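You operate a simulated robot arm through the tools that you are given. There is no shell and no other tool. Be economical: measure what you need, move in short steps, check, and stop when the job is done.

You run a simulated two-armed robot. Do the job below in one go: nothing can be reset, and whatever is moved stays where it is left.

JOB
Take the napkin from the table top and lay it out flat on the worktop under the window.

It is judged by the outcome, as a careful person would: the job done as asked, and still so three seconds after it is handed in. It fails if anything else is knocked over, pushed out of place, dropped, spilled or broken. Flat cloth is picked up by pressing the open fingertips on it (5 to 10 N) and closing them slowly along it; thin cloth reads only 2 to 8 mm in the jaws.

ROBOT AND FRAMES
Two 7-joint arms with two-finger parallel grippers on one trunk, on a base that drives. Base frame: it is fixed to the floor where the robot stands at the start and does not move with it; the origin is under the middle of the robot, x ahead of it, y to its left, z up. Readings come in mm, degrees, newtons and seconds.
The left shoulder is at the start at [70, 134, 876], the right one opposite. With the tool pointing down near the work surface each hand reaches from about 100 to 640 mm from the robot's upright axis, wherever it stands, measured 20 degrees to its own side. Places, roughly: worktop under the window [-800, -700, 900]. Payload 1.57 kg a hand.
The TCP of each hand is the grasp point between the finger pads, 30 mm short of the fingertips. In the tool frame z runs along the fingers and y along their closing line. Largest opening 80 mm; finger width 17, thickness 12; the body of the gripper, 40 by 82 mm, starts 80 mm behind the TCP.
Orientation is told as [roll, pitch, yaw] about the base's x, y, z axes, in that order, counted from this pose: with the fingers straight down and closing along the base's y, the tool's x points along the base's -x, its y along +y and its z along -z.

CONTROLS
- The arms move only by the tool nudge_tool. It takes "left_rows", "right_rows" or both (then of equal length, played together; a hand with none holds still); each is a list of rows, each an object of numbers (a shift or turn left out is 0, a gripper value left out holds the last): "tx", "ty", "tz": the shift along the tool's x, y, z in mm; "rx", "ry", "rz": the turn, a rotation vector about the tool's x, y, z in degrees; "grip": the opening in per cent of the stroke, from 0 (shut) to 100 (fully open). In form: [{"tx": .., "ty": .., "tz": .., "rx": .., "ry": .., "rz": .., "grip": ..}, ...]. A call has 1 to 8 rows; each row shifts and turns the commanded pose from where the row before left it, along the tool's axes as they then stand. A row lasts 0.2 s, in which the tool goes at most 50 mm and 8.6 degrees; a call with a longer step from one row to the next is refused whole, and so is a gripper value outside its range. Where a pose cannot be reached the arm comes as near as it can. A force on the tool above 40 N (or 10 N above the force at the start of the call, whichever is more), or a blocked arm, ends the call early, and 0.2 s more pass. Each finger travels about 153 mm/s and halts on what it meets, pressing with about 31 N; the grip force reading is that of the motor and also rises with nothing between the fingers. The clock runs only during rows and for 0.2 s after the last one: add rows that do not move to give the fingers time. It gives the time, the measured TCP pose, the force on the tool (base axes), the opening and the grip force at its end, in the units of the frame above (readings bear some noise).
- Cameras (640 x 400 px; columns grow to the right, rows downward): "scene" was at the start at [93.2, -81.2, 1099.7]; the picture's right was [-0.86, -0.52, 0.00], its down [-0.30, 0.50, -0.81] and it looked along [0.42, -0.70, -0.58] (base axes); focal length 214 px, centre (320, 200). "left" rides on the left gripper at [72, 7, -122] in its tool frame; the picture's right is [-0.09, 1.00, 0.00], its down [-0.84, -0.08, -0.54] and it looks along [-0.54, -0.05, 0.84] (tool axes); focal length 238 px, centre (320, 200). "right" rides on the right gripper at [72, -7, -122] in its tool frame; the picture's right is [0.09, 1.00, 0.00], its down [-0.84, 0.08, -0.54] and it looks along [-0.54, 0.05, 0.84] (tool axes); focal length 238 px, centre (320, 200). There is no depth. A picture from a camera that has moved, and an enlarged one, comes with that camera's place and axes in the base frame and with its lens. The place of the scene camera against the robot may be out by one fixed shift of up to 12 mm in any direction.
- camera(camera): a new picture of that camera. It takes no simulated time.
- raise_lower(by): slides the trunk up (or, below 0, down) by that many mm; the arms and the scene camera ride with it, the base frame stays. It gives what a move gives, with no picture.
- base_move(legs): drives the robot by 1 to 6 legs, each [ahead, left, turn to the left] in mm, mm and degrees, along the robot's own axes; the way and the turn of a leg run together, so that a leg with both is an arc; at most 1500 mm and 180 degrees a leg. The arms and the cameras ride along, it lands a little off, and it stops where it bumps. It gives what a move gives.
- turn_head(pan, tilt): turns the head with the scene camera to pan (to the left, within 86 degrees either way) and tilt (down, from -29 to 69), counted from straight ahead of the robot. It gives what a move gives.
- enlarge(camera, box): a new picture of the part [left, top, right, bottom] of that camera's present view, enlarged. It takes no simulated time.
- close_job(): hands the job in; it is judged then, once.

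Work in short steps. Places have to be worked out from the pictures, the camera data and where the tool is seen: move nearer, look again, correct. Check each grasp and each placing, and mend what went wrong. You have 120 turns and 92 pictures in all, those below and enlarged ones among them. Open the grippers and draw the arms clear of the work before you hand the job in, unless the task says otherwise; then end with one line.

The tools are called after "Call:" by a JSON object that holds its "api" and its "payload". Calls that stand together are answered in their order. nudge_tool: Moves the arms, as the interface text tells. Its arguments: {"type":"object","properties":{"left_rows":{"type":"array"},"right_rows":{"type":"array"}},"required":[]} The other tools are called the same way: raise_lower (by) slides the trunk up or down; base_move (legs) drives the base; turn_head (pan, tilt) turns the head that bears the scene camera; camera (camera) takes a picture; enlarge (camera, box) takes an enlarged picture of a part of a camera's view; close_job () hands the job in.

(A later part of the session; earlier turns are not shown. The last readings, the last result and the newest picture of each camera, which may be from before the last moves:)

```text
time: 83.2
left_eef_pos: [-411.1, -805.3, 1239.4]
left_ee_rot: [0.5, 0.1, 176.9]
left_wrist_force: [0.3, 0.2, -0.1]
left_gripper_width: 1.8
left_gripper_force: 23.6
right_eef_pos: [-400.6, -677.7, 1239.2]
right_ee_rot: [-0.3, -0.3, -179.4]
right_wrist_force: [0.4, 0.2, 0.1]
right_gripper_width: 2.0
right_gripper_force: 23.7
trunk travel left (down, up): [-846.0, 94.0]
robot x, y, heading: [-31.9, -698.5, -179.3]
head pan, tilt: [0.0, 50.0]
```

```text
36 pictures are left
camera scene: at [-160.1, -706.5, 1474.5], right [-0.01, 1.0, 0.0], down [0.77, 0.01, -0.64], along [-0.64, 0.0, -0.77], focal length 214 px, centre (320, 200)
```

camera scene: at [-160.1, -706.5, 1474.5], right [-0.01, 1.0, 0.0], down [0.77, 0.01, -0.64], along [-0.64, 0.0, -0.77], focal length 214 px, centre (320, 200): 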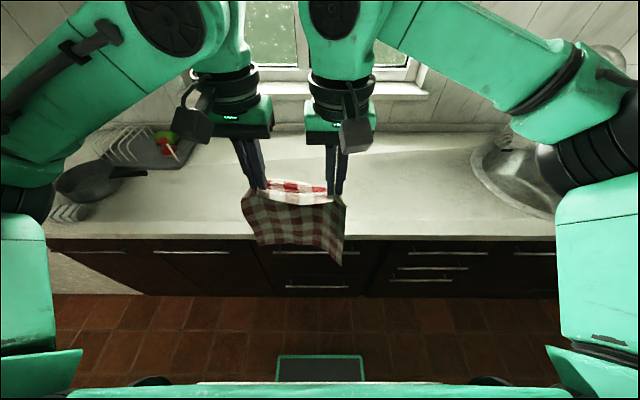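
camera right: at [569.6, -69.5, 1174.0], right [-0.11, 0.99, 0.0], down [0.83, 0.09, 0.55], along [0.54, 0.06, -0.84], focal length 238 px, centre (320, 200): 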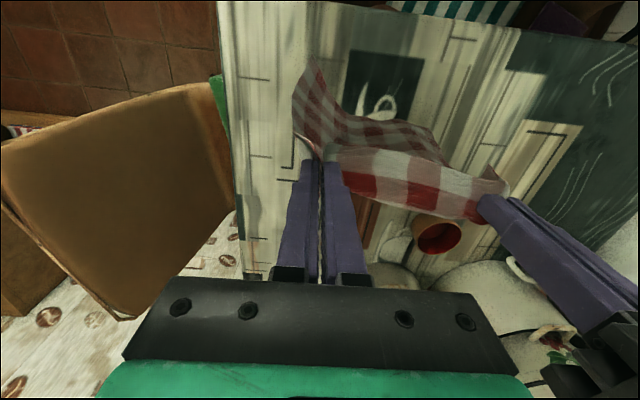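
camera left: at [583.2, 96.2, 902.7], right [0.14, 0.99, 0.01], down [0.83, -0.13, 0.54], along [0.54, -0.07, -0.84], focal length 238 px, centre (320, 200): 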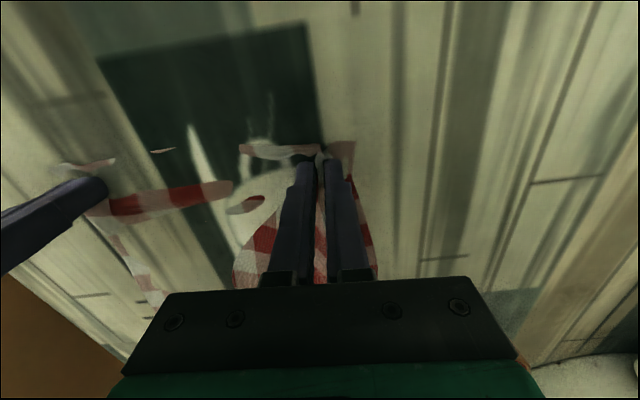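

The napkin hangs open between the hands above the counter edge. I drive 200 mm ahead.

Call:
{"api": "base_move", "payload": {"legs": [[200, 0, 0]]}}

Call:
{"api": "turn_head", "payload": {"pan": 0, "tilt": 60}}

Call:
{"api": "camera", "payload": {"camera": "scene"}}

Call:
{"api": "camera", "payload": {"camera": "right"}}

```text
time: 84.8
left_eef_pos: [-605.4, -809.6, 1241.5]
left_ee_rot: [0.5, -0.1, 177.2]
left_wrist_force: [-0.5, -0.2, 0.1]
left_gripper_width: 2.1
left_gripper_force: 23.7
right_eef_pos: [-595.0, -681.7, 1240.4]
right_ee_rot: [-0.4, -0.5, -179.1]
right_wrist_force: [0.9, 0.0, 0.1]
right_gripper_width: 2.2
right_gripper_force: 23.7
trunk travel left (down, up): [-846.0, 94.0]
robot x, y, heading: [-227.5, -701.3, -179.4]
head pan, tilt: [0.0, 50.0]
```

```text
time: 85.5
left_eef_pos: [-608.3, -810.9, 1241.1]
left_ee_rot: [0.5, 0.1, 177.1]
left_wrist_force: [-0.8, 0.7, -0.3]
left_gripper_width: 1.9
left_gripper_force: 23.3
right_eef_pos: [-598.4, -681.8, 1238.3]
right_ee_rot: [-0.5, -0.2, -179.1]
right_wrist_force: [0.0, -0.6, -0.2]
right_gripper_width: 1.7
right_gripper_force: 23.4
trunk travel left (down, up): [-846.0, 94.0]
robot x, y, heading: [-226.6, -699.3, -179.4]
head pan, tilt: [0.0, 60.0]
```

```text
35 pictures are left
camera scene: at [-348.4, -709.4, 1461.9], right [-0.01, 1.0, 0.0], down [0.87, 0.01, -0.5], along [-0.5, -0.01, -0.87], focal length 214 px, centre (320, 200)
```

scene: 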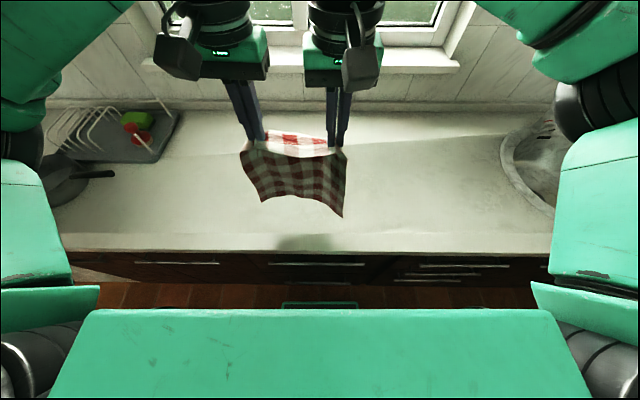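

```text
34 pictures are left
camera right: at [-527.1, -674.8, 1360.2], right [0.11, -0.99, -0.01], down [-0.83, -0.1, 0.54], along [-0.54, -0.05, -0.84], focal length 238 px, centre (320, 200)
```

right: 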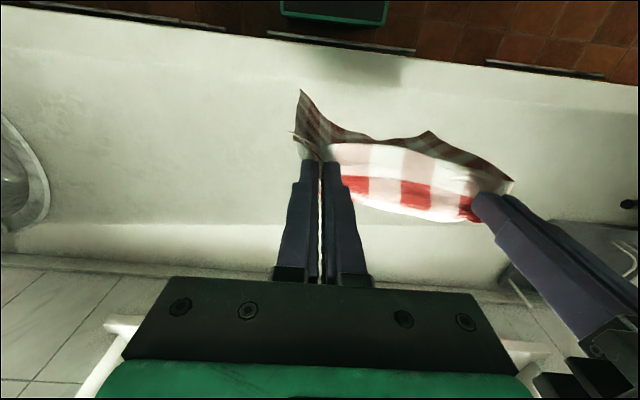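

The worktop's front edge is at x≈−525 and it is clear from there back to the wall at about −1060. I extend both hands forward over it while coming down.

Call:
{"api": "nudge_tool", "payload": {"left_rows": [{"tx": -24, "tz": 10}, {"tx": -24, "tz": 10}, {"tx": -24, "tz": 10}, {"tx": -24, "tz": 10}, {"tx": -24, "tz": 10}, {"tx": -24, "tz": 10}, {"tx": -24, "tz": 10}, {"tx": -24, "tz": 10}], "right_rows": [{"tx": -24, "tz": 10}, {"tx": -24, "tz": 10}, {"tx": -24, "tz": 10}, {"tx": -24, "tz": 10}, {"tx": -24, "tz": 10}, {"tx": -24, "tz": 10}, {"tx": -24, "tz": 10}, {"tx": -24, "tz": 10}]}}

Call:
{"api": "camera", "payload": {"camera": "scene"}}

```text
time: 87.3
left_eef_pos: [-803.3, -798.8, 1158.8]
left_ee_rot: [0.6, 0.2, 177.1]
left_wrist_force: [0.2, -0.3, -0.4]
left_gripper_width: 2.0
left_gripper_force: 24.0
right_eef_pos: [-791.7, -687.4, 1157.3]
right_ee_rot: [-0.5, -0.1, -179.0]
right_wrist_force: [-0.7, 0.7, -0.3]
right_gripper_width: 1.9
right_gripper_force: 23.9
trunk travel left (down, up): [-846.0, 94.0]
robot x, y, heading: [-229.4, -700.9, -179.2]
head pan, tilt: [0.0, 60.0]
```

```text
33 pictures are left
camera scene: at [-350.7, -709.5, 1461.7], right [-0.01, 1.0, 0.0], down [0.87, 0.01, -0.5], along [-0.5, -0.01, -0.87], focal length 214 px, centre (320, 200)
```

scene: 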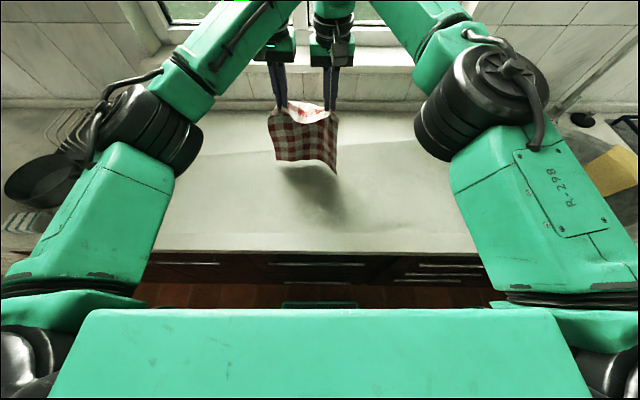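

The hands have come a bit closer together (111 mm). I spread them to about 129 mm and lower until the hanging hem nears the surface.

Call:
{"api": "nudge_tool", "payload": {"left_rows": [{"ty": 3, "tz": 12}, {"ty": 3, "tz": 12}, {"ty": 3, "tz": 12}, {"tz": 12}, {"tz": 0}], "right_rows": [{"ty": -3, "tz": 12}, {"ty": -3, "tz": 12}, {"ty": -3, "tz": 12}, {"tz": 12}, {"tz": 0}]}}

Call:
{"api": "camera", "payload": {"camera": "scene"}}

```text
time: 88.5
left_eef_pos: [-801.2, -809.7, 1111.0]
left_ee_rot: [0.4, 0.1, 177.0]
left_wrist_force: [0.2, 3.9, -1.7]
left_gripper_width: 1.9
left_gripper_force: 23.4
right_eef_pos: [-794.2, -676.5, 1112.3]
right_ee_rot: [-0.4, -0.3, -178.9]
right_wrist_force: [-0.1, -4.2, -0.1]
right_gripper_width: 2.2
right_gripper_force: 23.6
trunk travel left (down, up): [-846.0, 94.0]
robot x, y, heading: [-230.1, -699.8, -179.2]
head pan, tilt: [0.0, 60.0]
```

```text
32 pictures are left
camera scene: at [-348.9, -709.5, 1461.9], right [-0.01, 1.0, 0.0], down [0.87, 0.01, -0.5], along [-0.5, -0.01, -0.87], focal length 214 px, centre (320, 200)
```

scene: 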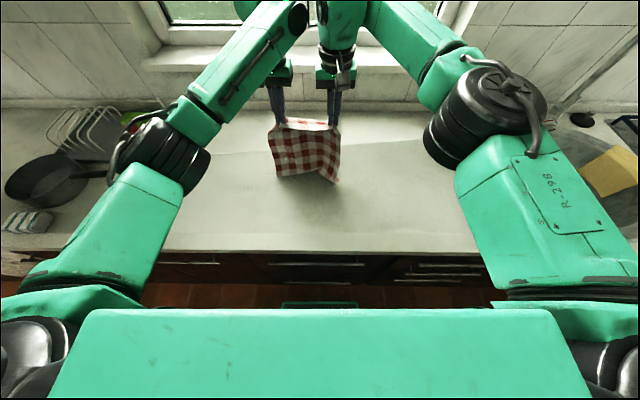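

The hem is about at the surface, slightly on the near side. I draw the hands back toward the robot with little lowering, so that the hem trails on the worktop.

Call:
{"api": "nudge_tool", "payload": {"left_rows": [{"tz": 8}, {"tx": 10, "tz": 6}, {"tx": 12, "tz": 4}, {"tx": 12, "tz": 4}, {"tx": 12, "tz": 4}, {"tx": 12, "tz": 5}, {"tx": 12, "tz": 5}], "right_rows": [{"tz": 8}, {"tx": 10, "tz": 6}, {"tx": 12, "tz": 4}, {"tx": 12, "tz": 4}, {"tx": 12, "tz": 4}, {"tx": 12, "tz": 5}, {"tx": 12, "tz": 5}]}}

Call:
{"api": "camera", "payload": {"camera": "scene"}}

Call:
{"api": "camera", "payload": {"camera": "left"}}

```text
time: 90.1
left_eef_pos: [-732.0, -812.1, 1077.4]
left_ee_rot: [0.5, 0.0, 177.0]
left_wrist_force: [2.2, 15.7, -1.4]
left_gripper_width: 2.2
left_gripper_force: 23.7
right_eef_pos: [-721.9, -673.2, 1074.7]
right_ee_rot: [-0.2, -0.3, -179.0]
right_wrist_force: [-1.1, -15.4, -0.4]
right_gripper_width: 2.0
right_gripper_force: 23.6
trunk travel left (down, up): [-846.0, 94.0]
robot x, y, heading: [-227.7, -703.0, -179.3]
head pan, tilt: [0.0, 60.0]
```

```text
31 pictures are left
camera scene: at [-347.9, -709.5, 1462.0], right [-0.01, 1.0, 0.0], down [0.87, 0.01, -0.5], along [-0.5, -0.01, -0.87], focal length 214 px, centre (320, 200)
```

scene: 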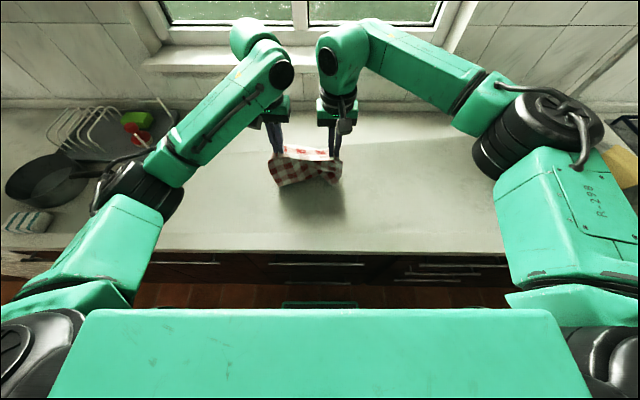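

```text
30 pictures are left
camera left: at [-658.9, -822.2, 1198.9], right [-0.14, -0.99, 0.01], down [-0.83, 0.12, 0.54], along [-0.54, 0.07, -0.84], focal length 238 px, centre (320, 200)
```

left: 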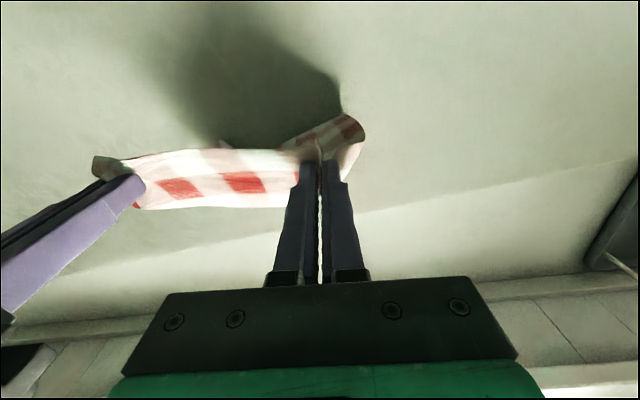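

The hem trails behind as wished. I ease the sideways tension and continue the arc: back and down.

Call:
{"api": "nudge_tool", "payload": {"left_rows": [{"tx": 9, "ty": -2, "tz": 10}, {"tx": 9, "ty": -2, "tz": 10}, {"tx": 9, "tz": 11}, {"tx": 9, "tz": 11}, {"tx": 9, "tz": 11}, {"tx": 9, "tz": 11}, {"tx": 9, "tz": 11}, {"tx": 9, "tz": 11}], "right_rows": [{"tx": 9, "ty": 2, "tz": 10}, {"tx": 9, "ty": 2, "tz": 10}, {"tx": 9, "tz": 11}, {"tx": 9, "tz": 11}, {"tx": 9, "tz": 11}, {"tx": 9, "tz": 11}, {"tx": 9, "tz": 11}, {"tx": 9, "tz": 11}]}}

Call:
{"api": "camera", "payload": {"camera": "scene"}}

Call:
{"api": "camera", "payload": {"camera": "right"}}

```text
time: 91.9
left_eef_pos: [-657.3, -811.9, 991.1]
left_ee_rot: [0.4, -0.1, 177.1]
left_wrist_force: [1.1, 7.7, -0.3]
left_gripper_width: 1.8
left_gripper_force: 23.7
right_eef_pos: [-648.5, -675.9, 989.5]
right_ee_rot: [-0.5, -0.3, -179.1]
right_wrist_force: [-0.7, -8.4, -0.1]
right_gripper_width: 1.8
right_gripper_force: 23.3
trunk travel left (down, up): [-846.0, 94.0]
robot x, y, heading: [-229.5, -701.1, -179.1]
head pan, tilt: [0.0, 60.0]
```

```text
29 pictures are left
camera scene: at [-347.8, -709.3, 1462.0], right [-0.01, 1.0, 0.0], down [0.87, 0.01, -0.5], along [-0.5, -0.01, -0.87], focal length 214 px, centre (320, 200)
```

scene: 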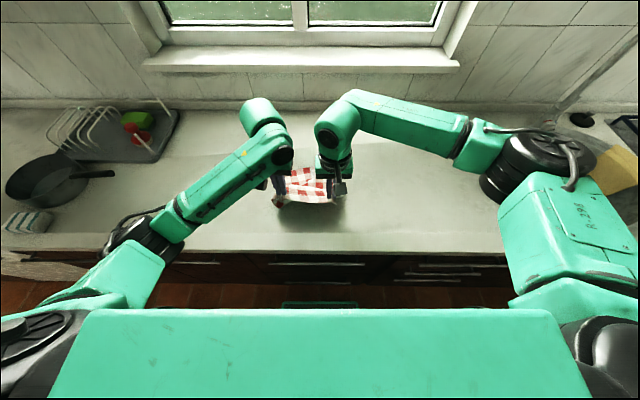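

```text
28 pictures are left
camera right: at [-577.0, -668.2, 1111.1], right [0.11, -0.99, -0.01], down [-0.83, -0.09, 0.55], along [-0.54, -0.05, -0.84], focal length 238 px, centre (320, 200)
```

right: 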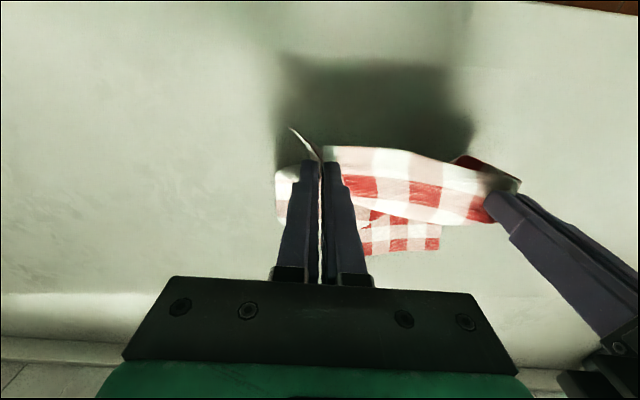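

The cloth lies with its far hem at about x=−788. I continue back and down toward the surface.

Call:
{"api": "nudge_tool", "payload": {"left_rows": [{"tx": 8, "tz": 9}, {"tx": 8, "tz": 9}, {"tx": 8, "tz": 9}, {"tx": 8, "tz": 9}, {"tx": 8, "tz": 9}, {"tx": 8, "tz": 9}, {"tx": 8, "tz": 6}], "right_rows": [{"tx": 8, "tz": 9}, {"tx": 8, "tz": 9}, {"tx": 8, "tz": 9}, {"tx": 8, "tz": 9}, {"tx": 8, "tz": 9}, {"tx": 8, "tz": 9}, {"tx": 8, "tz": 6}]}}

Call:
{"api": "camera", "payload": {"camera": "right"}}

```text
time: 93.5
left_eef_pos: [-603.0, -815.9, 930.9]
left_ee_rot: [0.4, 0.1, 177.2]
left_wrist_force: [1.0, 16.7, -0.6]
left_gripper_width: 2.1
left_gripper_force: 23.0
right_eef_pos: [-592.1, -673.8, 929.7]
right_ee_rot: [-0.4, -0.3, -179.0]
right_wrist_force: [-1.5, -15.9, 0.6]
right_gripper_width: 2.1
right_gripper_force: 24.0
trunk travel left (down, up): [-846.0, 94.0]
robot x, y, heading: [-230.6, -698.0, -179.1]
head pan, tilt: [0.0, 60.0]
```

```text
27 pictures are left
camera right: at [-521.6, -667.0, 1051.3], right [0.11, -0.99, -0.01], down [-0.83, -0.09, 0.55], along [-0.54, -0.05, -0.84], focal length 238 px, centre (320, 200)
```

right: 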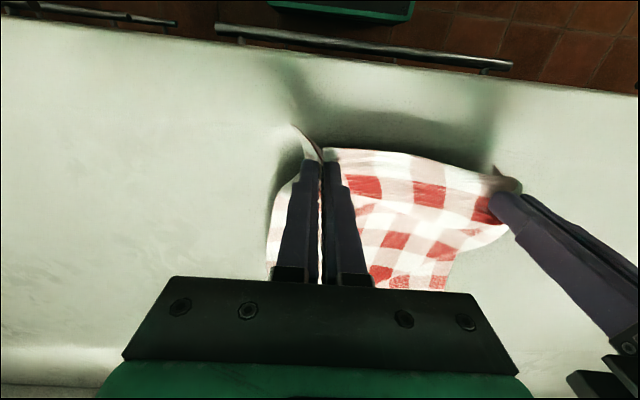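

The napkin lies away from the hands, nearly flat. I lower both hands to the surface.

Call:
{"api": "nudge_tool", "payload": {"left_rows": [{"tx": 3, "tz": 5}, {"tx": 2, "tz": 5}, {"tz": 3}, {"tz": 2}, {"tz": 0}], "right_rows": [{"tx": 3, "tz": 5}, {"tx": 2, "tz": 5}, {"tz": 3}, {"tz": 2}, {"tz": 0}]}}

Call:
{"api": "nudge_tool", "payload": {"left_rows": [{"tz": 2}, {"tz": 2}, {"tz": 0}], "right_rows": [{"tz": 2}, {"tz": 2}, {"tz": 0}]}}

```text
time: 94.7
left_eef_pos: [-597.2, -817.7, 912.4]
left_ee_rot: [0.4, 0.1, 177.3]
left_wrist_force: [1.3, 16.8, -1.0]
left_gripper_width: 2.0
left_gripper_force: 24.2
right_eef_pos: [-587.1, -675.2, 914.0]
right_ee_rot: [-0.4, -0.2, -179.1]
right_wrist_force: [-1.6, -17.1, 0.6]
right_gripper_width: 1.9
right_gripper_force: 23.3
trunk travel left (down, up): [-846.0, 94.0]
robot x, y, heading: [-227.1, -702.2, -179.2]
head pan, tilt: [0.0, 60.0]
```

```text
time: 95.5
left_eef_pos: [-596.9, -818.2, 910.5]
left_ee_rot: [0.4, 0.1, 177.1]
left_wrist_force: [0.2, 16.0, 0.1]
left_gripper_width: 2.0
left_gripper_force: 24.0
right_eef_pos: [-589.1, -675.6, 909.7]
right_ee_rot: [-0.3, -0.3, -179.1]
right_wrist_force: [-0.8, -16.1, 0.8]
right_gripper_width: 2.2
right_gripper_force: 23.9
trunk travel left (down, up): [-846.0, 94.0]
robot x, y, heading: [-229.1, -704.0, -179.3]
head pan, tilt: [0.0, 60.0]
```

Call:
{"api": "nudge_tool", "payload": {"left_rows": [{"tz": 2}, {"tz": 2}, {"tz": 0}], "right_rows": [{"tz": 2}, {"tz": 2}, {"tz": 0}]}}

Call:
{"api": "nudge_tool", "payload": {"left_rows": [{"tz": 2}, {"tz": 2}, {"tz": 0}], "right_rows": [{"tz": 2}, {"tz": 2}, {"tz": 0}]}}

Call:
{"api": "camera", "payload": {"camera": "left"}}

```text
time: 96.3
left_eef_pos: [-596.9, -817.3, 906.8]
left_ee_rot: [0.4, 0.2, 177.1]
left_wrist_force: [1.3, 18.5, 0.3]
left_gripper_width: 1.9
left_gripper_force: 23.5
right_eef_pos: [-588.7, -674.5, 905.1]
right_ee_rot: [-0.2, -0.3, -179.0]
right_wrist_force: [-0.5, -18.2, 0.3]
right_gripper_width: 2.0
right_gripper_force: 23.8
trunk travel left (down, up): [-846.0, 94.0]
robot x, y, heading: [-231.2, -702.4, -179.3]
head pan, tilt: [0.0, 60.0]
```

```text
time: 97.1
left_eef_pos: [-597.7, -818.3, 903.5]
left_ee_rot: [0.4, 0.1, 177.2]
left_wrist_force: [1.2, 18.6, 0.0]
left_gripper_width: 2.4
left_gripper_force: 23.2
right_eef_pos: [-589.9, -674.2, 901.9]
right_ee_rot: [-0.4, -0.2, -179.2]
right_wrist_force: [-1.0, -19.6, 0.1]
right_gripper_width: 2.1
right_gripper_force: 23.6
trunk travel left (down, up): [-846.0, 94.0]
robot x, y, heading: [-229.4, -702.4, -179.1]
head pan, tilt: [0.0, 60.0]
```

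```text
26 pictures are left
camera left: at [-526.4, -826.8, 1026.1], right [-0.14, -0.99, 0.01], down [-0.83, 0.12, 0.54], along [-0.54, 0.07, -0.84], focal length 238 px, centre (320, 200)
```

left: 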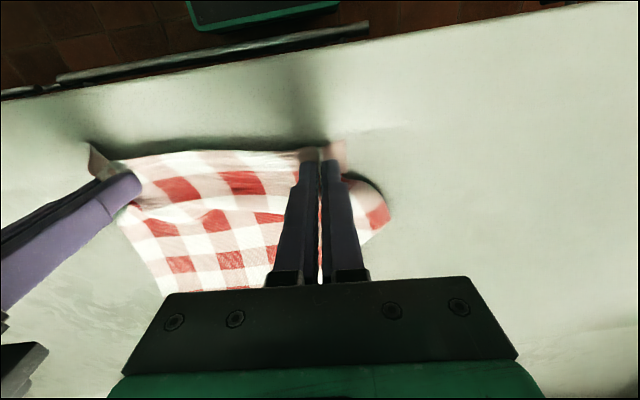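

Close to the surface now. I lower on in small steps until contact.

Call:
{"api": "nudge_tool", "payload": {"left_rows": [{"tz": 1.5}, {"tz": 1.5}, {"tz": 0}], "right_rows": [{"tz": 1.5}, {"tz": 1.5}, {"tz": 0}]}}

Call:
{"api": "nudge_tool", "payload": {"left_rows": [{"tz": 1.5}, {"tz": 1.5}, {"tz": 0}], "right_rows": [{"tz": 1.5}, {"tz": 1.5}, {"tz": 0}]}}

```text
time: 97.9
left_eef_pos: [-599.1, -818.7, 901.2]
left_ee_rot: [0.5, 0.1, 177.2]
left_wrist_force: [1.7, 17.2, -0.4]
left_gripper_width: 1.8
left_gripper_force: 23.9
right_eef_pos: [-588.6, -674.3, 898.5]
right_ee_rot: [-0.4, -0.2, -179.1]
right_wrist_force: [-1.7, -16.9, 0.0]
right_gripper_width: 1.8
right_gripper_force: 23.6
trunk travel left (down, up): [-846.0, 94.0]
robot x, y, heading: [-228.6, -698.9, -179.6]
head pan, tilt: [0.0, 60.0]
```

```text
time: 98.7
left_eef_pos: [-598.3, -817.9, 898.1]
left_ee_rot: [0.4, 0.1, 177.2]
left_wrist_force: [1.6, 18.9, 0.0]
left_gripper_width: 2.0
left_gripper_force: 23.3
right_eef_pos: [-589.1, -674.8, 896.9]
right_ee_rot: [-0.3, -0.3, -179.0]
right_wrist_force: [-0.8, -18.2, 0.7]
right_gripper_width: 1.9
right_gripper_force: 23.5
trunk travel left (down, up): [-846.0, 94.0]
robot x, y, heading: [-226.5, -699.9, -179.2]
head pan, tilt: [0.0, 60.0]
```

Call:
{"api": "nudge_tool", "payload": {"left_rows": [{"tz": 2}, {"tz": 2}, {"tz": 2}, {"tz": 0}], "right_rows": [{"tz": 2}, {"tz": 2}, {"tz": 2}, {"tz": 0}]}}

Call:
{"api": "nudge_tool", "payload": {"left_rows": [{"tz": 2}, {"tz": 1}, {"tz": 0}], "right_rows": [{"tz": 2}, {"tz": 1}, {"tz": 0}]}}

```text
time: 99.7
left_eef_pos: [-598.4, -817.9, 892.3]
left_ee_rot: [0.6, -0.1, 177.1]
left_wrist_force: [-0.2, 16.8, 5.5]
left_gripper_width: 2.3
left_gripper_force: 23.7
right_eef_pos: [-588.2, -674.6, 891.2]
right_ee_rot: [-0.3, -0.4, -179.1]
right_wrist_force: [-3.4, -16.2, 15.0]
right_gripper_width: 2.3
right_gripper_force: 23.2
trunk travel left (down, up): [-846.0, 94.0]
robot x, y, heading: [-232.4, -700.9, -179.4]
head pan, tilt: [0.0, 60.0]
```

```text
time: 100.6
left_eef_pos: [-597.2, -815.9, 892.4]
left_ee_rot: [0.2, -0.6, 177.1]
left_wrist_force: [1.7, 7.5, 16.5]
left_gripper_width: 1.9
left_gripper_force: 23.7
right_eef_pos: [-588.9, -676.5, 890.0]
right_ee_rot: [0.1, -0.6, -179.1]
right_wrist_force: [0.9, -5.4, 11.9]
right_gripper_width: 2.0
right_gripper_force: 23.6
trunk travel left (down, up): [-846.0, 94.0]
robot x, y, heading: [-231.1, -699.5, -179.1]
head pan, tilt: [0.0, 60.0]
stopped in row 3 (right hand): the force on the tool passed its limit (the readings are from after the stop); the commanded pose is now the measured one
```

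Contact on the worktop (surface z≈862). I open both grippers slowly with the fingertips still pressing lightly, which spreads the gathers out again.

Call:
{"api": "nudge_tool", "payload": {"left_rows": [{"grip": 6}, {"grip": 12}, {"grip": 18}, {"grip": 24}, {"grip": 30}, {"grip": 36}, {"grip": 42}, {"grip": 48}], "right_rows": [{"grip": 6}, {"grip": 12}, {"grip": 18}, {"grip": 24}, {"grip": 30}, {"grip": 36}, {"grip": 42}, {"grip": 48}]}}

Call:
{"api": "camera", "payload": {"camera": "left"}}

Call:
{"api": "camera", "payload": {"camera": "right"}}

```text
time: 102.4
left_eef_pos: [-596.2, -817.3, 891.8]
left_ee_rot: [0.6, -0.5, 177.2]
left_wrist_force: [-1.1, -3.5, 17.5]
left_gripper_width: 34.1
left_gripper_force: 0.0
right_eef_pos: [-588.3, -674.7, 890.6]
right_ee_rot: [-0.2, -0.7, -179.2]
right_wrist_force: [-1.4, 2.4, 28.6]
right_gripper_width: 30.7
right_gripper_force: 0.1
trunk travel left (down, up): [-846.0, 94.0]
robot x, y, heading: [-232.2, -705.4, -179.3]
head pan, tilt: [0.0, 60.0]
```

```text
25 pictures are left
camera left: at [-524.1, -826.3, 1012.4], right [-0.14, -0.99, 0.01], down [-0.83, 0.12, 0.55], along [-0.54, 0.07, -0.84], focal length 238 px, centre (320, 200)
```

left: 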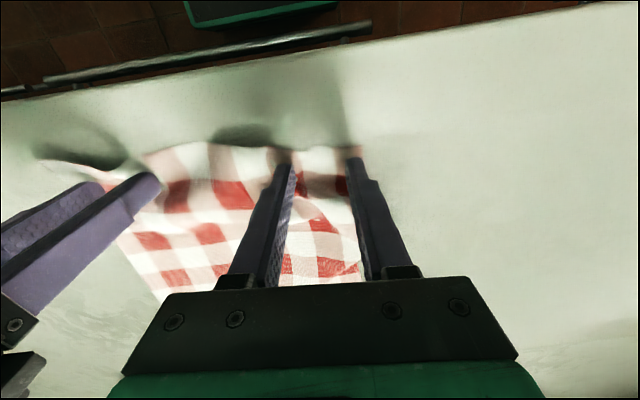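

```text
24 pictures are left
camera right: at [-516.2, -667.9, 1012.0], right [0.11, -0.99, 0.0], down [-0.83, -0.09, 0.55], along [-0.55, -0.06, -0.83], focal length 238 px, centre (320, 200)
```

right: 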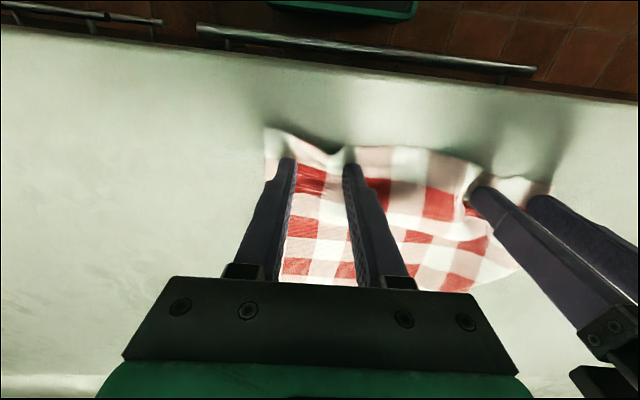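

The gathers open out nicely. I lift both hands straight up and inspect.

Call:
{"api": "nudge_tool", "payload": {"left_rows": [{"tz": -6}, {"tz": -15}, {"tz": -25}, {"tz": -25}, {"tz": -30}, {"tz": -30}], "right_rows": [{"tz": -6}, {"tz": -15}, {"tz": -25}, {"tz": -25}, {"tz": -30}, {"tz": -30}]}}

Call:
{"api": "nudge_tool", "payload": {"left_rows": [{"tx": 10, "ty": 20, "tz": -15}, {"tx": 10, "ty": 20, "tz": -15}, {"tx": 10, "ty": 20, "tz": -15}, {"tx": 10, "ty": 20, "tz": -15}], "right_rows": [{"tx": 10, "ty": -20, "tz": -15}, {"tx": 10, "ty": -20, "tz": -15}, {"tx": 10, "ty": -20, "tz": -15}, {"tx": 10, "ty": -20, "tz": -15}]}}

Call:
{"api": "camera", "payload": {"camera": "scene"}}

Call:
{"api": "camera", "payload": {"camera": "right"}}

```text
time: 103.8
left_eef_pos: [-599.7, -815.2, 1022.0]
left_ee_rot: [0.5, -0.1, 177.1]
left_wrist_force: [-0.6, 0.4, -0.2]
left_gripper_width: 38.2
left_gripper_force: 0.0
right_eef_pos: [-590.6, -677.7, 1020.7]
right_ee_rot: [-0.2, -0.4, -179.2]
right_wrist_force: [-1.0, -0.5, 0.8]
right_gripper_width: 38.7
right_gripper_force: 0.1
trunk travel left (down, up): [-846.0, 94.0]
robot x, y, heading: [-228.0, -703.6, -179.2]
head pan, tilt: [0.0, 60.0]
```

```text
time: 104.8
left_eef_pos: [-567.8, -892.2, 1078.6]
left_ee_rot: [0.4, -0.1, 177.6]
left_wrist_force: [0.5, 0.1, 0.3]
left_gripper_width: 38.5
left_gripper_force: 0.0
left hand out of reach, approached as far as the arm can: row 4
right_eef_pos: [-551.6, -594.8, 1081.5]
right_ee_rot: [-0.3, -0.5, -179.1]
right_wrist_force: [0.5, 0.5, 0.3]
right_gripper_width: 38.3
right_gripper_force: 0.0
trunk travel left (down, up): [-846.0, 94.0]
robot x, y, heading: [-231.3, -700.4, -179.6]
head pan, tilt: [0.0, 60.0]
```

```text
23 pictures are left
camera scene: at [-346.9, -708.9, 1462.0], right [-0.01, 1.0, 0.0], down [0.87, 0.01, -0.5], along [-0.5, -0.01, -0.87], focal length 214 px, centre (320, 200)
```

scene: 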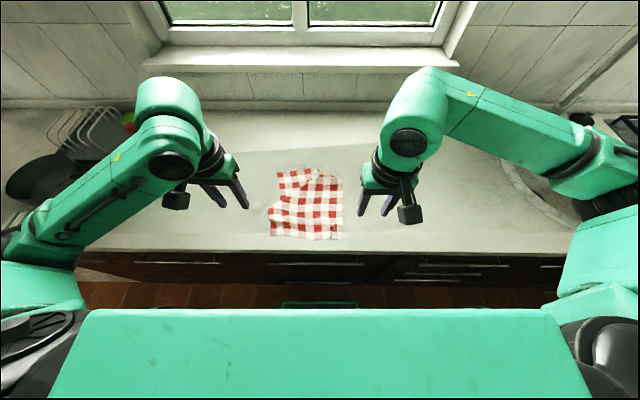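

```text
22 pictures are left
camera right: at [-479.2, -586.8, 1201.9], right [0.11, -0.99, 0.0], down [-0.83, -0.09, 0.55], along [-0.55, -0.06, -0.84], focal length 238 px, centre (320, 200)
```

right: 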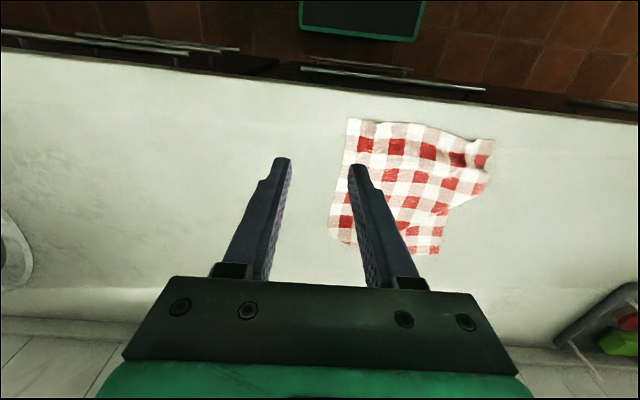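

Nearly flat. I enlarge to look at the folds.

Call:
{"api": "enlarge", "payload": {"camera": "scene", "box": [250, 155, 362, 255]}}

```text
4.00 times, centred on (306, 205) of scene
camera zoom: at [-346.9, -708.9, 1462.0], right [-0.01, 1.0, 0.0], down [0.87, 0.01, -0.5], along [-0.5, -0.01, -0.87], focal length 858 px, centre (376, 180)
```

zoom: 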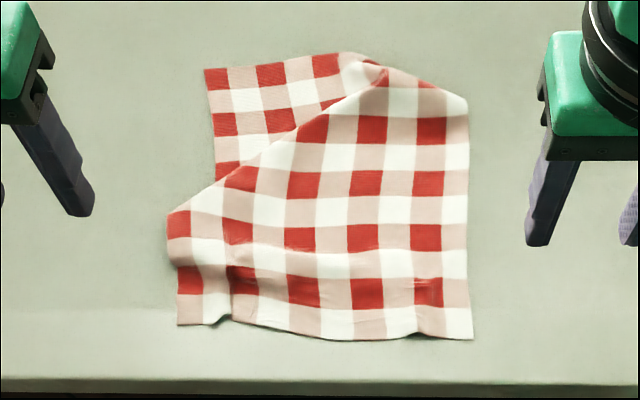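

There is one diagonal pleat: the far-left part lies about 25 mm tucked under. I close the fingers and bring the left fingertips above the far-left part and the right fingertips above the near-right part, to hold and pull the pleat out.

Call:
{"api": "nudge_tool", "payload": {"left_rows": [{"tx": -34, "ty": -7, "tz": 21, "grip": 0}, {"tx": -34, "ty": -7, "tz": 21}, {"tx": -34, "ty": -7, "tz": 21}, {"tx": -34, "ty": -7, "tz": 21}, {"tx": -34, "ty": -7, "tz": 21}, {"tx": -33, "ty": -6, "tz": 21}], "right_rows": [{"tx": -16, "ty": 17, "tz": 22, "grip": 0}, {"tx": -16, "ty": 17, "tz": 22}, {"tx": -16, "ty": 17, "tz": 22}, {"tx": -16, "ty": 17, "tz": 22}, {"tx": -15, "ty": 17, "tz": 22}, {"tx": -15, "ty": 17, "tz": 20}]}}

Call:
{"api": "camera", "payload": {"camera": "left"}}

Call:
{"api": "camera", "payload": {"camera": "right"}}

```text
time: 106.2
left_eef_pos: [-772.8, -846.6, 951.0]
left_ee_rot: [0.5, -0.1, 177.1]
left_wrist_force: [-0.2, 0.1, 0.2]
left_gripper_width: 0.1
left_gripper_force: 21.4
right_eef_pos: [-646.3, -696.4, 949.2]
right_ee_rot: [-0.4, -0.3, -179.2]
right_wrist_force: [-0.1, 0.4, -0.4]
right_gripper_width: 0.2
right_gripper_force: 21.4
trunk travel left (down, up): [-846.0, 94.0]
robot x, y, heading: [-225.5, -701.1, -179.4]
head pan, tilt: [0.0, 60.0]
```

```text
20 pictures are left
camera left: at [-701.7, -854.2, 1072.8], right [-0.14, -0.99, 0.01], down [-0.83, 0.12, 0.54], along [-0.54, 0.07, -0.84], focal length 238 px, centre (320, 200)
```

left: 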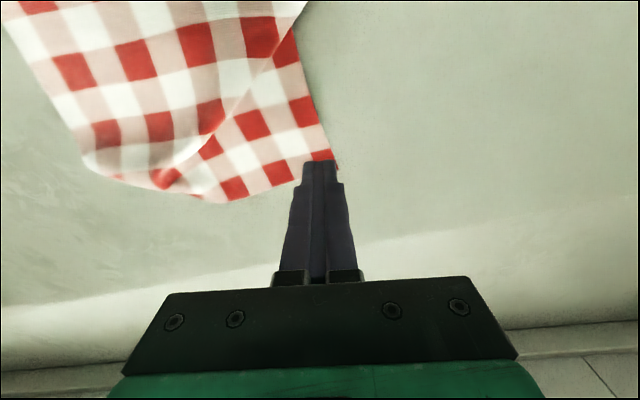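

```text
19 pictures are left
camera right: at [-574.7, -688.8, 1071.1], right [0.11, -0.99, 0.0], down [-0.83, -0.09, 0.55], along [-0.54, -0.05, -0.84], focal length 238 px, centre (320, 200)
```

right: 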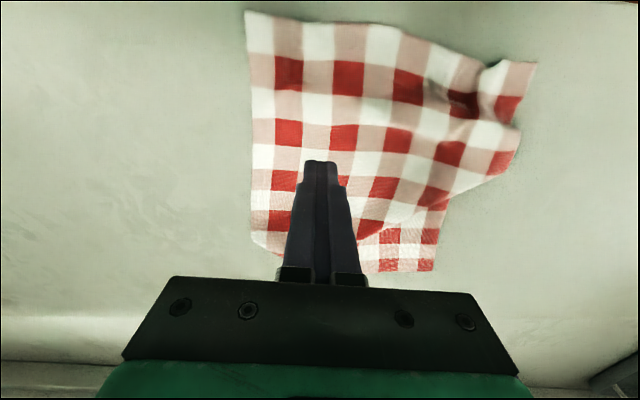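

The far-left corner is at about (−789,−858). I place the left tips about 30 mm inside it and bring both hands down near contact.

Call:
{"api": "nudge_tool", "payload": {"left_rows": [{"tx": 6, "ty": -18}, {"tz": 18}, {"tz": 18}, {"tz": 16}, {"tz": 0}], "right_rows": [{"tz": 0}, {"tz": 18}, {"tz": 18}, {"tz": 16}, {"tz": 0}]}}

Call:
{"api": "nudge_tool", "payload": {"left_rows": [{"tz": 2}, {"tz": 2}, {"tz": 1.5}, {"tz": 0}], "right_rows": [{"tz": 2}, {"tz": 2}, {"tz": 1}, {"tz": 0}]}}

```text
time: 107.4
left_eef_pos: [-764.7, -825.9, 899.7]
left_ee_rot: [0.4, -0.3, 177.1]
left_wrist_force: [-0.1, 0.6, 0.1]
left_gripper_width: 0.0
left_gripper_force: 21.2
right_eef_pos: [-644.3, -695.5, 897.9]
right_ee_rot: [-0.2, -0.5, -179.2]
right_wrist_force: [-0.1, -0.1, -1.0]
right_gripper_width: 0.3
right_gripper_force: 21.7
trunk travel left (down, up): [-846.0, 94.0]
robot x, y, heading: [-233.4, -701.2, -179.4]
head pan, tilt: [0.0, 60.0]
```

```text
time: 108.4
left_eef_pos: [-765.2, -826.9, 894.0]
left_ee_rot: [0.3, -0.2, 177.2]
left_wrist_force: [0.3, -0.8, 0.0]
left_gripper_width: 0.1
left_gripper_force: 20.8
right_eef_pos: [-644.6, -697.4, 892.9]
right_ee_rot: [-0.3, -0.4, -179.3]
right_wrist_force: [0.0, 1.0, 0.5]
right_gripper_width: 0.0
right_gripper_force: 21.2
trunk travel left (down, up): [-846.0, 94.0]
robot x, y, heading: [-231.2, -703.7, -179.5]
head pan, tilt: [0.0, 60.0]
```

Call:
{"api": "nudge_tool", "payload": {"left_rows": [{"tz": 1}, {"tz": 1}, {"tz": 0}], "right_rows": [{"tz": 1}, {"tz": 0.8}, {"tz": 0}]}}

Call:
{"api": "nudge_tool", "payload": {"left_rows": [{"tz": 0.8}, {"tz": 0}], "right_rows": [{"tz": 0.8}, {"tz": 0}]}}

```text
time: 109.2
left_eef_pos: [-764.8, -825.3, 891.8]
left_ee_rot: [0.3, -0.2, 177.2]
left_wrist_force: [0.3, 0.6, 3.6]
left_gripper_width: 0.0
left_gripper_force: 21.4
right_eef_pos: [-646.3, -696.9, 891.9]
right_ee_rot: [-0.2, -0.5, -179.2]
right_wrist_force: [0.2, 0.0, 0.4]
right_gripper_width: 0.0
right_gripper_force: 21.7
trunk travel left (down, up): [-846.0, 94.0]
robot x, y, heading: [-227.2, -703.0, -179.1]
head pan, tilt: [0.0, 60.0]
```

```text
time: 109.8
left_eef_pos: [-764.7, -825.7, 890.9]
left_ee_rot: [0.4, -0.3, 177.3]
left_wrist_force: [-1.3, 0.1, 8.1]
left_gripper_width: 0.0
left_gripper_force: 21.2
right_eef_pos: [-643.9, -696.5, 892.3]
right_ee_rot: [-0.2, -0.6, -179.2]
right_wrist_force: [0.4, -0.8, -0.3]
right_gripper_width: 0.0
right_gripper_force: 21.4
trunk travel left (down, up): [-846.0, 94.0]
robot x, y, heading: [-229.9, -702.2, -179.3]
head pan, tilt: [0.0, 60.0]
```

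The left hand presses at 8 N. I press the right hand a bit more and draw the left out toward the far left, by 30 mm in small steps.

Call:
{"api": "nudge_tool", "payload": {"left_rows": [{"tz": 0}, {"tz": 0}], "right_rows": [{"tz": 1.2}, {"tz": 0}]}}

Call:
{"api": "nudge_tool", "payload": {"left_rows": [{"tx": -4, "ty": 3}, {"tx": -4, "ty": 3}, {"tx": -4, "ty": 3}, {"tx": -4, "ty": 3}, {"tx": -4, "ty": 3}, {"tx": -4, "ty": 3}, {"tz": 0}]}}

Call:
{"api": "camera", "payload": {"camera": "left"}}

```text
time: 110.4
left_eef_pos: [-764.4, -826.1, 891.3]
left_ee_rot: [0.5, -0.3, 177.1]
left_wrist_force: [-1.0, 0.3, 11.2]
left_gripper_width: 0.0
left_gripper_force: 21.2
right_eef_pos: [-645.5, -695.8, 889.8]
right_ee_rot: [-0.2, -0.6, -179.1]
right_wrist_force: [0.0, 0.7, 0.4]
right_gripper_width: 0.0
right_gripper_force: 21.1
trunk travel left (down, up): [-846.0, 94.0]
robot x, y, heading: [-226.3, -702.1, -178.9]
head pan, tilt: [0.0, 60.0]
```

```text
time: 112.0
left_eef_pos: [-789.1, -844.5, 890.9]
left_ee_rot: [0.6, -0.2, 177.2]
left_wrist_force: [1.6, -0.5, 5.6]
left_gripper_width: 0.0
left_gripper_force: 21.2
right_eef_pos: [-643.1, -697.5, 891.8]
right_ee_rot: [-0.3, -0.6, -179.2]
right_wrist_force: [0.6, -0.3, 1.9]
right_gripper_width: 0.3
right_gripper_force: 21.4
trunk travel left (down, up): [-846.0, 94.0]
robot x, y, heading: [-231.9, -700.2, -179.5]
head pan, tilt: [0.0, 60.0]
```

```text
18 pictures are left
camera left: at [-716.3, -851.6, 1012.6], right [-0.14, -0.99, 0.01], down [-0.83, 0.12, 0.54], along [-0.54, 0.07, -0.84], focal length 238 px, centre (320, 200)
```

left: 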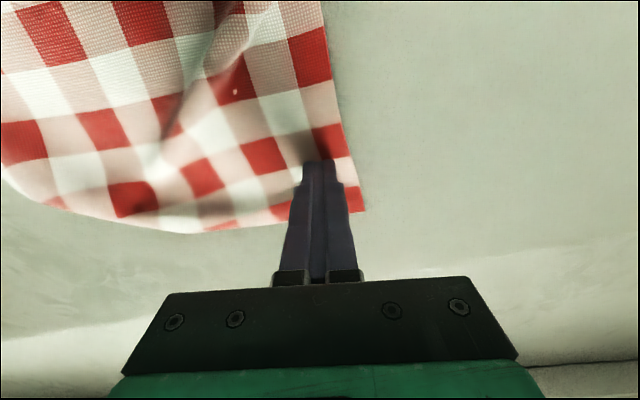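

The pleat has opened almost completely. I pull 7 mm more, then lift both hands and look.

Call:
{"api": "nudge_tool", "payload": {"left_rows": [{"tx": -3, "ty": 2}, {"tx": -3, "ty": 2}, {"tz": 0}, {"tz": -5}, {"tz": -20}, {"tz": -30}, {"tz": -30}], "right_rows": [{"tz": 0}, {"tz": 0}, {"tz": 0}, {"tz": -5}, {"tz": -20}, {"tz": -30}, {"tz": -30}]}}

Call:
{"api": "nudge_tool", "payload": {"left_rows": [{"tx": 25, "ty": 15, "tz": -15}, {"tx": 25, "ty": 15, "tz": -15}, {"tx": 25, "ty": 15, "tz": -15}, {"tx": 25, "ty": 15, "tz": -15}], "right_rows": [{"tx": 10, "ty": -25, "tz": -15}, {"tx": 10, "ty": -25, "tz": -15}, {"tx": 10, "ty": -25, "tz": -15}, {"tx": 10, "ty": -25, "tz": -15}]}}

Call:
{"api": "enlarge", "payload": {"camera": "scene", "box": [240, 145, 368, 255]}}

```text
time: 113.6
left_eef_pos: [-794.9, -845.2, 975.9]
left_ee_rot: [0.5, -0.2, 177.2]
left_wrist_force: [-0.3, -1.0, 0.3]
left_gripper_width: 0.0
left_gripper_force: 21.7
right_eef_pos: [-644.2, -698.1, 974.7]
right_ee_rot: [-0.1, -0.5, -179.1]
right_wrist_force: [-0.2, -0.3, 0.6]
right_gripper_width: 0.0
right_gripper_force: 21.4
trunk travel left (down, up): [-846.0, 94.0]
robot x, y, heading: [-231.4, -704.1, -179.5]
head pan, tilt: [0.0, 60.0]
```

```text
time: 114.6
left_eef_pos: [-696.2, -910.2, 1036.5]
left_ee_rot: [0.4, -0.2, 177.2]
left_wrist_force: [0.3, 0.3, 0.2]
left_gripper_width: 0.1
left_gripper_force: 20.8
right_eef_pos: [-605.2, -597.5, 1034.9]
right_ee_rot: [-0.2, -0.7, -179.2]
right_wrist_force: [0.1, -0.3, -0.5]
right_gripper_width: 0.3
right_gripper_force: 21.2
trunk travel left (down, up): [-846.0, 94.0]
robot x, y, heading: [-224.4, -703.2, -179.1]
head pan, tilt: [0.0, 60.0]
```

```text
3.64 times, centred on (304, 200) of scene
camera zoom: at [-345.6, -708.4, 1462.1], right [-0.01, 1.0, 0.0], down [0.86, 0.01, -0.5], along [-0.5, -0.01, -0.86], focal length 780 px, centre (378, 200)
```

zoom: 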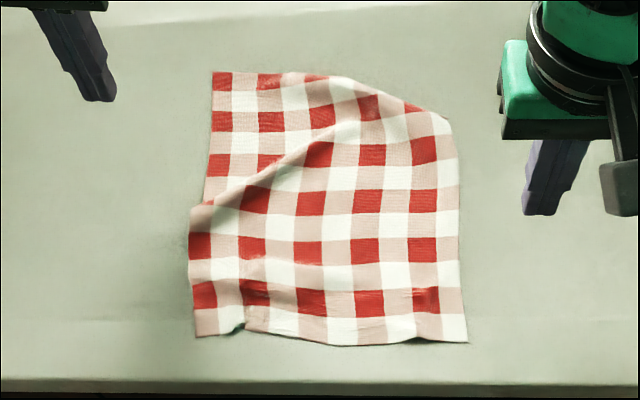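

Much flatter. The far-right corner still looks tucked under, since a row of checks is missing there. I look closely with the right hand's camera.

Call:
{"api": "enlarge", "payload": {"camera": "right", "box": [300, 80, 520, 280]}}

```text
2.00 times, centred on (410, 180) of right
camera zoom: at [-533.3, -590.1, 1156.3], right [0.11, -0.99, 0.0], down [-0.83, -0.09, 0.55], along [-0.55, -0.06, -0.83], focal length 477 px, centre (140, 240)
```

zoom: 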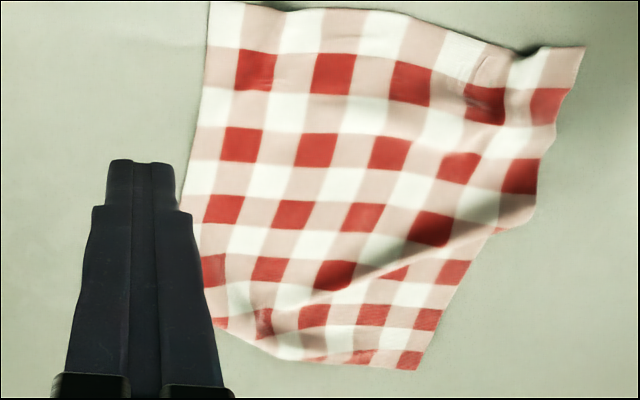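

The far-right hem is tucked under in a small triangle (about 35 mm), and a slight ridge remains. I bring the opened right hand above a spot about 55 mm inside that fold, to pinch, lift and re-lay it.

Call:
{"api": "nudge_tool", "payload": {"right_rows": [{"tx": -22, "ty": 14, "tz": 20, "grip": 45}, {"tx": -22, "ty": 14, "tz": 20}, {"tx": -22, "ty": 14, "tz": 20}, {"tx": -22, "ty": 14, "tz": 20}, {"tx": -21, "ty": 14, "tz": 20}, {"tx": -21, "ty": 14, "tz": 20}]}}

Call:
{"api": "camera", "payload": {"camera": "right"}}

```text
time: 116.0
left_eef_pos: [-700.8, -913.5, 1034.5]
left_ee_rot: [0.4, -0.2, 177.3]
left_wrist_force: [0.0, 0.2, 0.3]
left_gripper_width: 0.0
left_gripper_force: 21.6
right_eef_pos: [-735.5, -686.8, 915.1]
right_ee_rot: [-0.2, -0.4, -179.2]
right_wrist_force: [0.9, -0.1, -0.2]
right_gripper_width: 35.9
right_gripper_force: 0.0
trunk travel left (down, up): [-846.0, 94.0]
robot x, y, heading: [-232.6, -701.8, -179.3]
head pan, tilt: [0.0, 60.0]
```

```text
15 pictures are left
camera right: at [-664.0, -679.0, 1035.8], right [0.11, -0.99, -0.01], down [-0.83, -0.09, 0.55], along [-0.55, -0.05, -0.84], focal length 238 px, centre (320, 200)
```

right: 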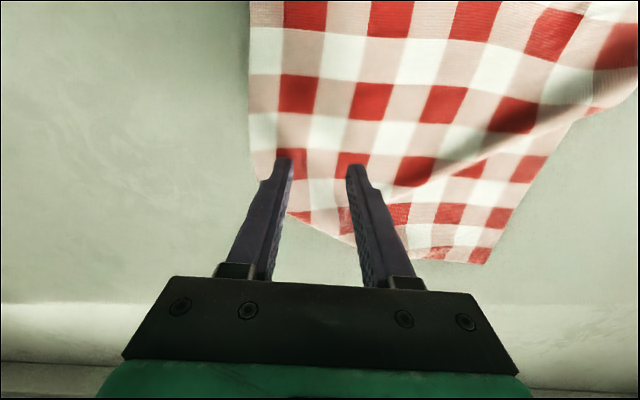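

The tucked corner lies right beneath this spot, so I shift 35 mm nearer to catch the top layer alone, and descend to contact.

Call:
{"api": "nudge_tool", "payload": {"right_rows": [{"tx": 17, "ty": -9}, {"tx": 17, "ty": -9}, {"tz": 8}, {"tz": 8}, {"tz": 4}, {"tz": 2}, {"tz": 0}]}}

Call:
{"api": "nudge_tool", "payload": {"right_rows": [{"tz": 1}, {"tz": 1}, {"tz": 0}]}}

```text
time: 117.6
left_eef_pos: [-699.8, -910.7, 1035.5]
left_ee_rot: [0.3, -0.2, 177.2]
left_wrist_force: [-0.4, -0.2, -0.1]
left_gripper_width: 0.3
left_gripper_force: 20.5
right_eef_pos: [-701.1, -665.5, 894.8]
right_ee_rot: [-0.2, -0.4, -179.3]
right_wrist_force: [0.0, 0.2, -0.4]
right_gripper_width: 35.8
right_gripper_force: 0.0
trunk travel left (down, up): [-846.0, 94.0]
robot x, y, heading: [-233.3, -702.4, -179.3]
head pan, tilt: [0.0, 60.0]
```

```text
time: 118.4
left_eef_pos: [-698.5, -910.8, 1035.4]
left_ee_rot: [0.4, -0.2, 177.2]
left_wrist_force: [0.7, -0.6, -0.5]
left_gripper_width: 0.1
left_gripper_force: 21.2
right_eef_pos: [-701.5, -665.9, 892.4]
right_ee_rot: [-0.2, -0.5, -179.1]
right_wrist_force: [-0.8, 0.4, 3.0]
right_gripper_width: 36.0
right_gripper_force: 0.1
trunk travel left (down, up): [-846.0, 94.0]
robot x, y, heading: [-229.3, -700.0, -179.2]
head pan, tilt: [0.0, 60.0]
```

Contact is starting (3 N). I add a little press and close slowly.

Call:
{"api": "nudge_tool", "payload": {"right_rows": [{"tz": 0.9}, {"tz": 0}, {"grip": 38}, {"grip": 32}, {"grip": 26}, {"grip": 20}, {"grip": 14}, {"grip": 8}]}}

Call:
{"api": "nudge_tool", "payload": {"right_rows": [{"grip": 0}, {"grip": 0}, {"tz": -10}, {"tz": -15}, {"tz": -20}, {"tz": -20}, {"tz": -20}, {"tz": -20}]}}

Call:
{"api": "camera", "payload": {"camera": "scene"}}

```text
time: 120.2
left_eef_pos: [-696.2, -910.5, 1036.0]
left_ee_rot: [0.4, -0.4, 177.2]
left_wrist_force: [0.0, -0.9, 0.4]
left_gripper_width: 0.1
left_gripper_force: 20.7
right_eef_pos: [-700.2, -665.8, 891.6]
right_ee_rot: [-0.2, -0.6, -179.2]
right_wrist_force: [-0.7, -0.7, 12.5]
right_gripper_width: 6.9
right_gripper_force: 0.4
trunk travel left (down, up): [-846.0, 94.0]
robot x, y, heading: [-230.3, -703.9, -179.5]
head pan, tilt: [0.0, 60.0]
```

```text
time: 122.0
left_eef_pos: [-699.5, -911.6, 1036.2]
left_ee_rot: [0.4, -0.2, 177.2]
left_wrist_force: [-0.1, 0.3, 0.0]
left_gripper_width: 0.0
left_gripper_force: 21.1
right_eef_pos: [-701.7, -665.2, 993.3]
right_ee_rot: [-0.1, -0.3, -179.3]
right_wrist_force: [-0.2, -0.2, -0.3]
right_gripper_width: 1.9
right_gripper_force: 23.7
trunk travel left (down, up): [-846.0, 94.0]
robot x, y, heading: [-231.9, -703.0, -179.3]
head pan, tilt: [0.0, 60.0]
```

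```text
14 pictures are left
camera scene: at [-348.4, -709.5, 1461.9], right [-0.01, 1.0, 0.0], down [0.87, 0.01, -0.5], along [-0.5, -0.01, -0.87], focal length 214 px, centre (320, 200)
```

scene: 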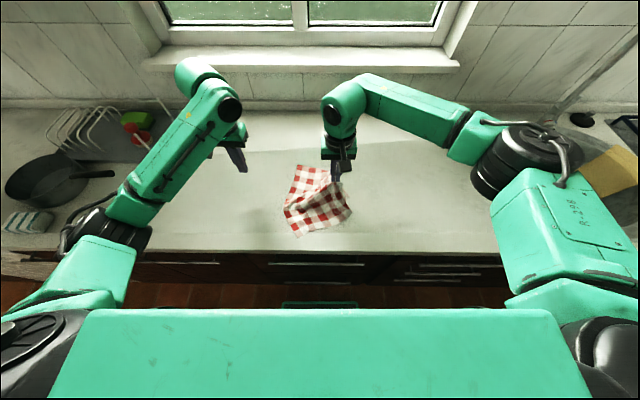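

The top layer is pinched and lifted. I swing it outward (far and right) and check whether the tucked flap hangs free.

Call:
{"api": "nudge_tool", "payload": {"right_rows": [{"tx": -18, "ty": -7}, {"tx": -18, "ty": -7}, {"tx": -18, "ty": -7}, {"tx": -18, "ty": -7}, {"tx": 0}]}}

Call:
{"api": "camera", "payload": {"camera": "left"}}

Call:
{"api": "camera", "payload": {"camera": "scene"}}

```text
time: 123.2
left_eef_pos: [-698.9, -911.7, 1035.4]
left_ee_rot: [0.5, -0.3, 177.3]
left_wrist_force: [-0.2, 0.1, -0.5]
left_gripper_width: 0.1
left_gripper_force: 21.6
right_eef_pos: [-773.1, -637.8, 994.8]
right_ee_rot: [-0.2, -0.5, -179.2]
right_wrist_force: [0.9, -0.4, -1.3]
right_gripper_width: 1.6
right_gripper_force: 23.7
trunk travel left (down, up): [-846.0, 94.0]
robot x, y, heading: [-231.1, -701.1, -179.2]
head pan, tilt: [0.0, 60.0]
```

```text
13 pictures are left
camera left: at [-627.1, -919.9, 1156.6], right [-0.14, -0.99, 0.01], down [-0.83, 0.12, 0.54], along [-0.54, 0.07, -0.84], focal length 238 px, centre (320, 200)
```

left: 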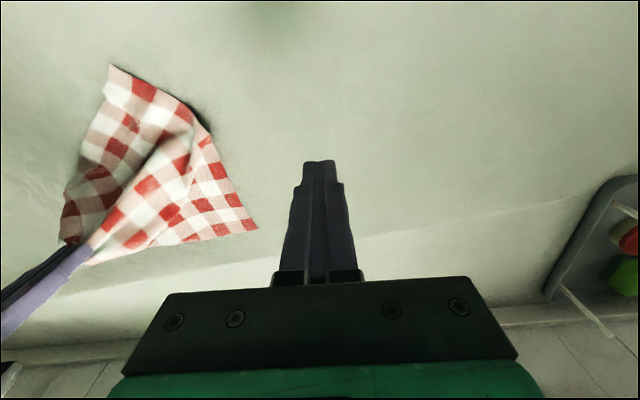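

```text
12 pictures are left
camera scene: at [-348.5, -709.3, 1461.9], right [-0.01, 1.0, 0.0], down [0.87, 0.01, -0.5], along [-0.5, -0.01, -0.87], focal length 214 px, centre (320, 200)
```

scene: 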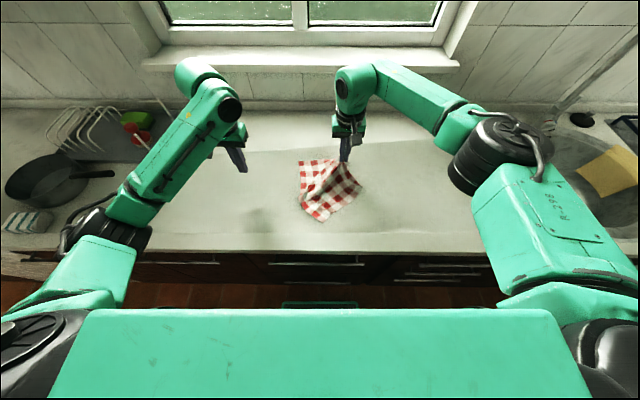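

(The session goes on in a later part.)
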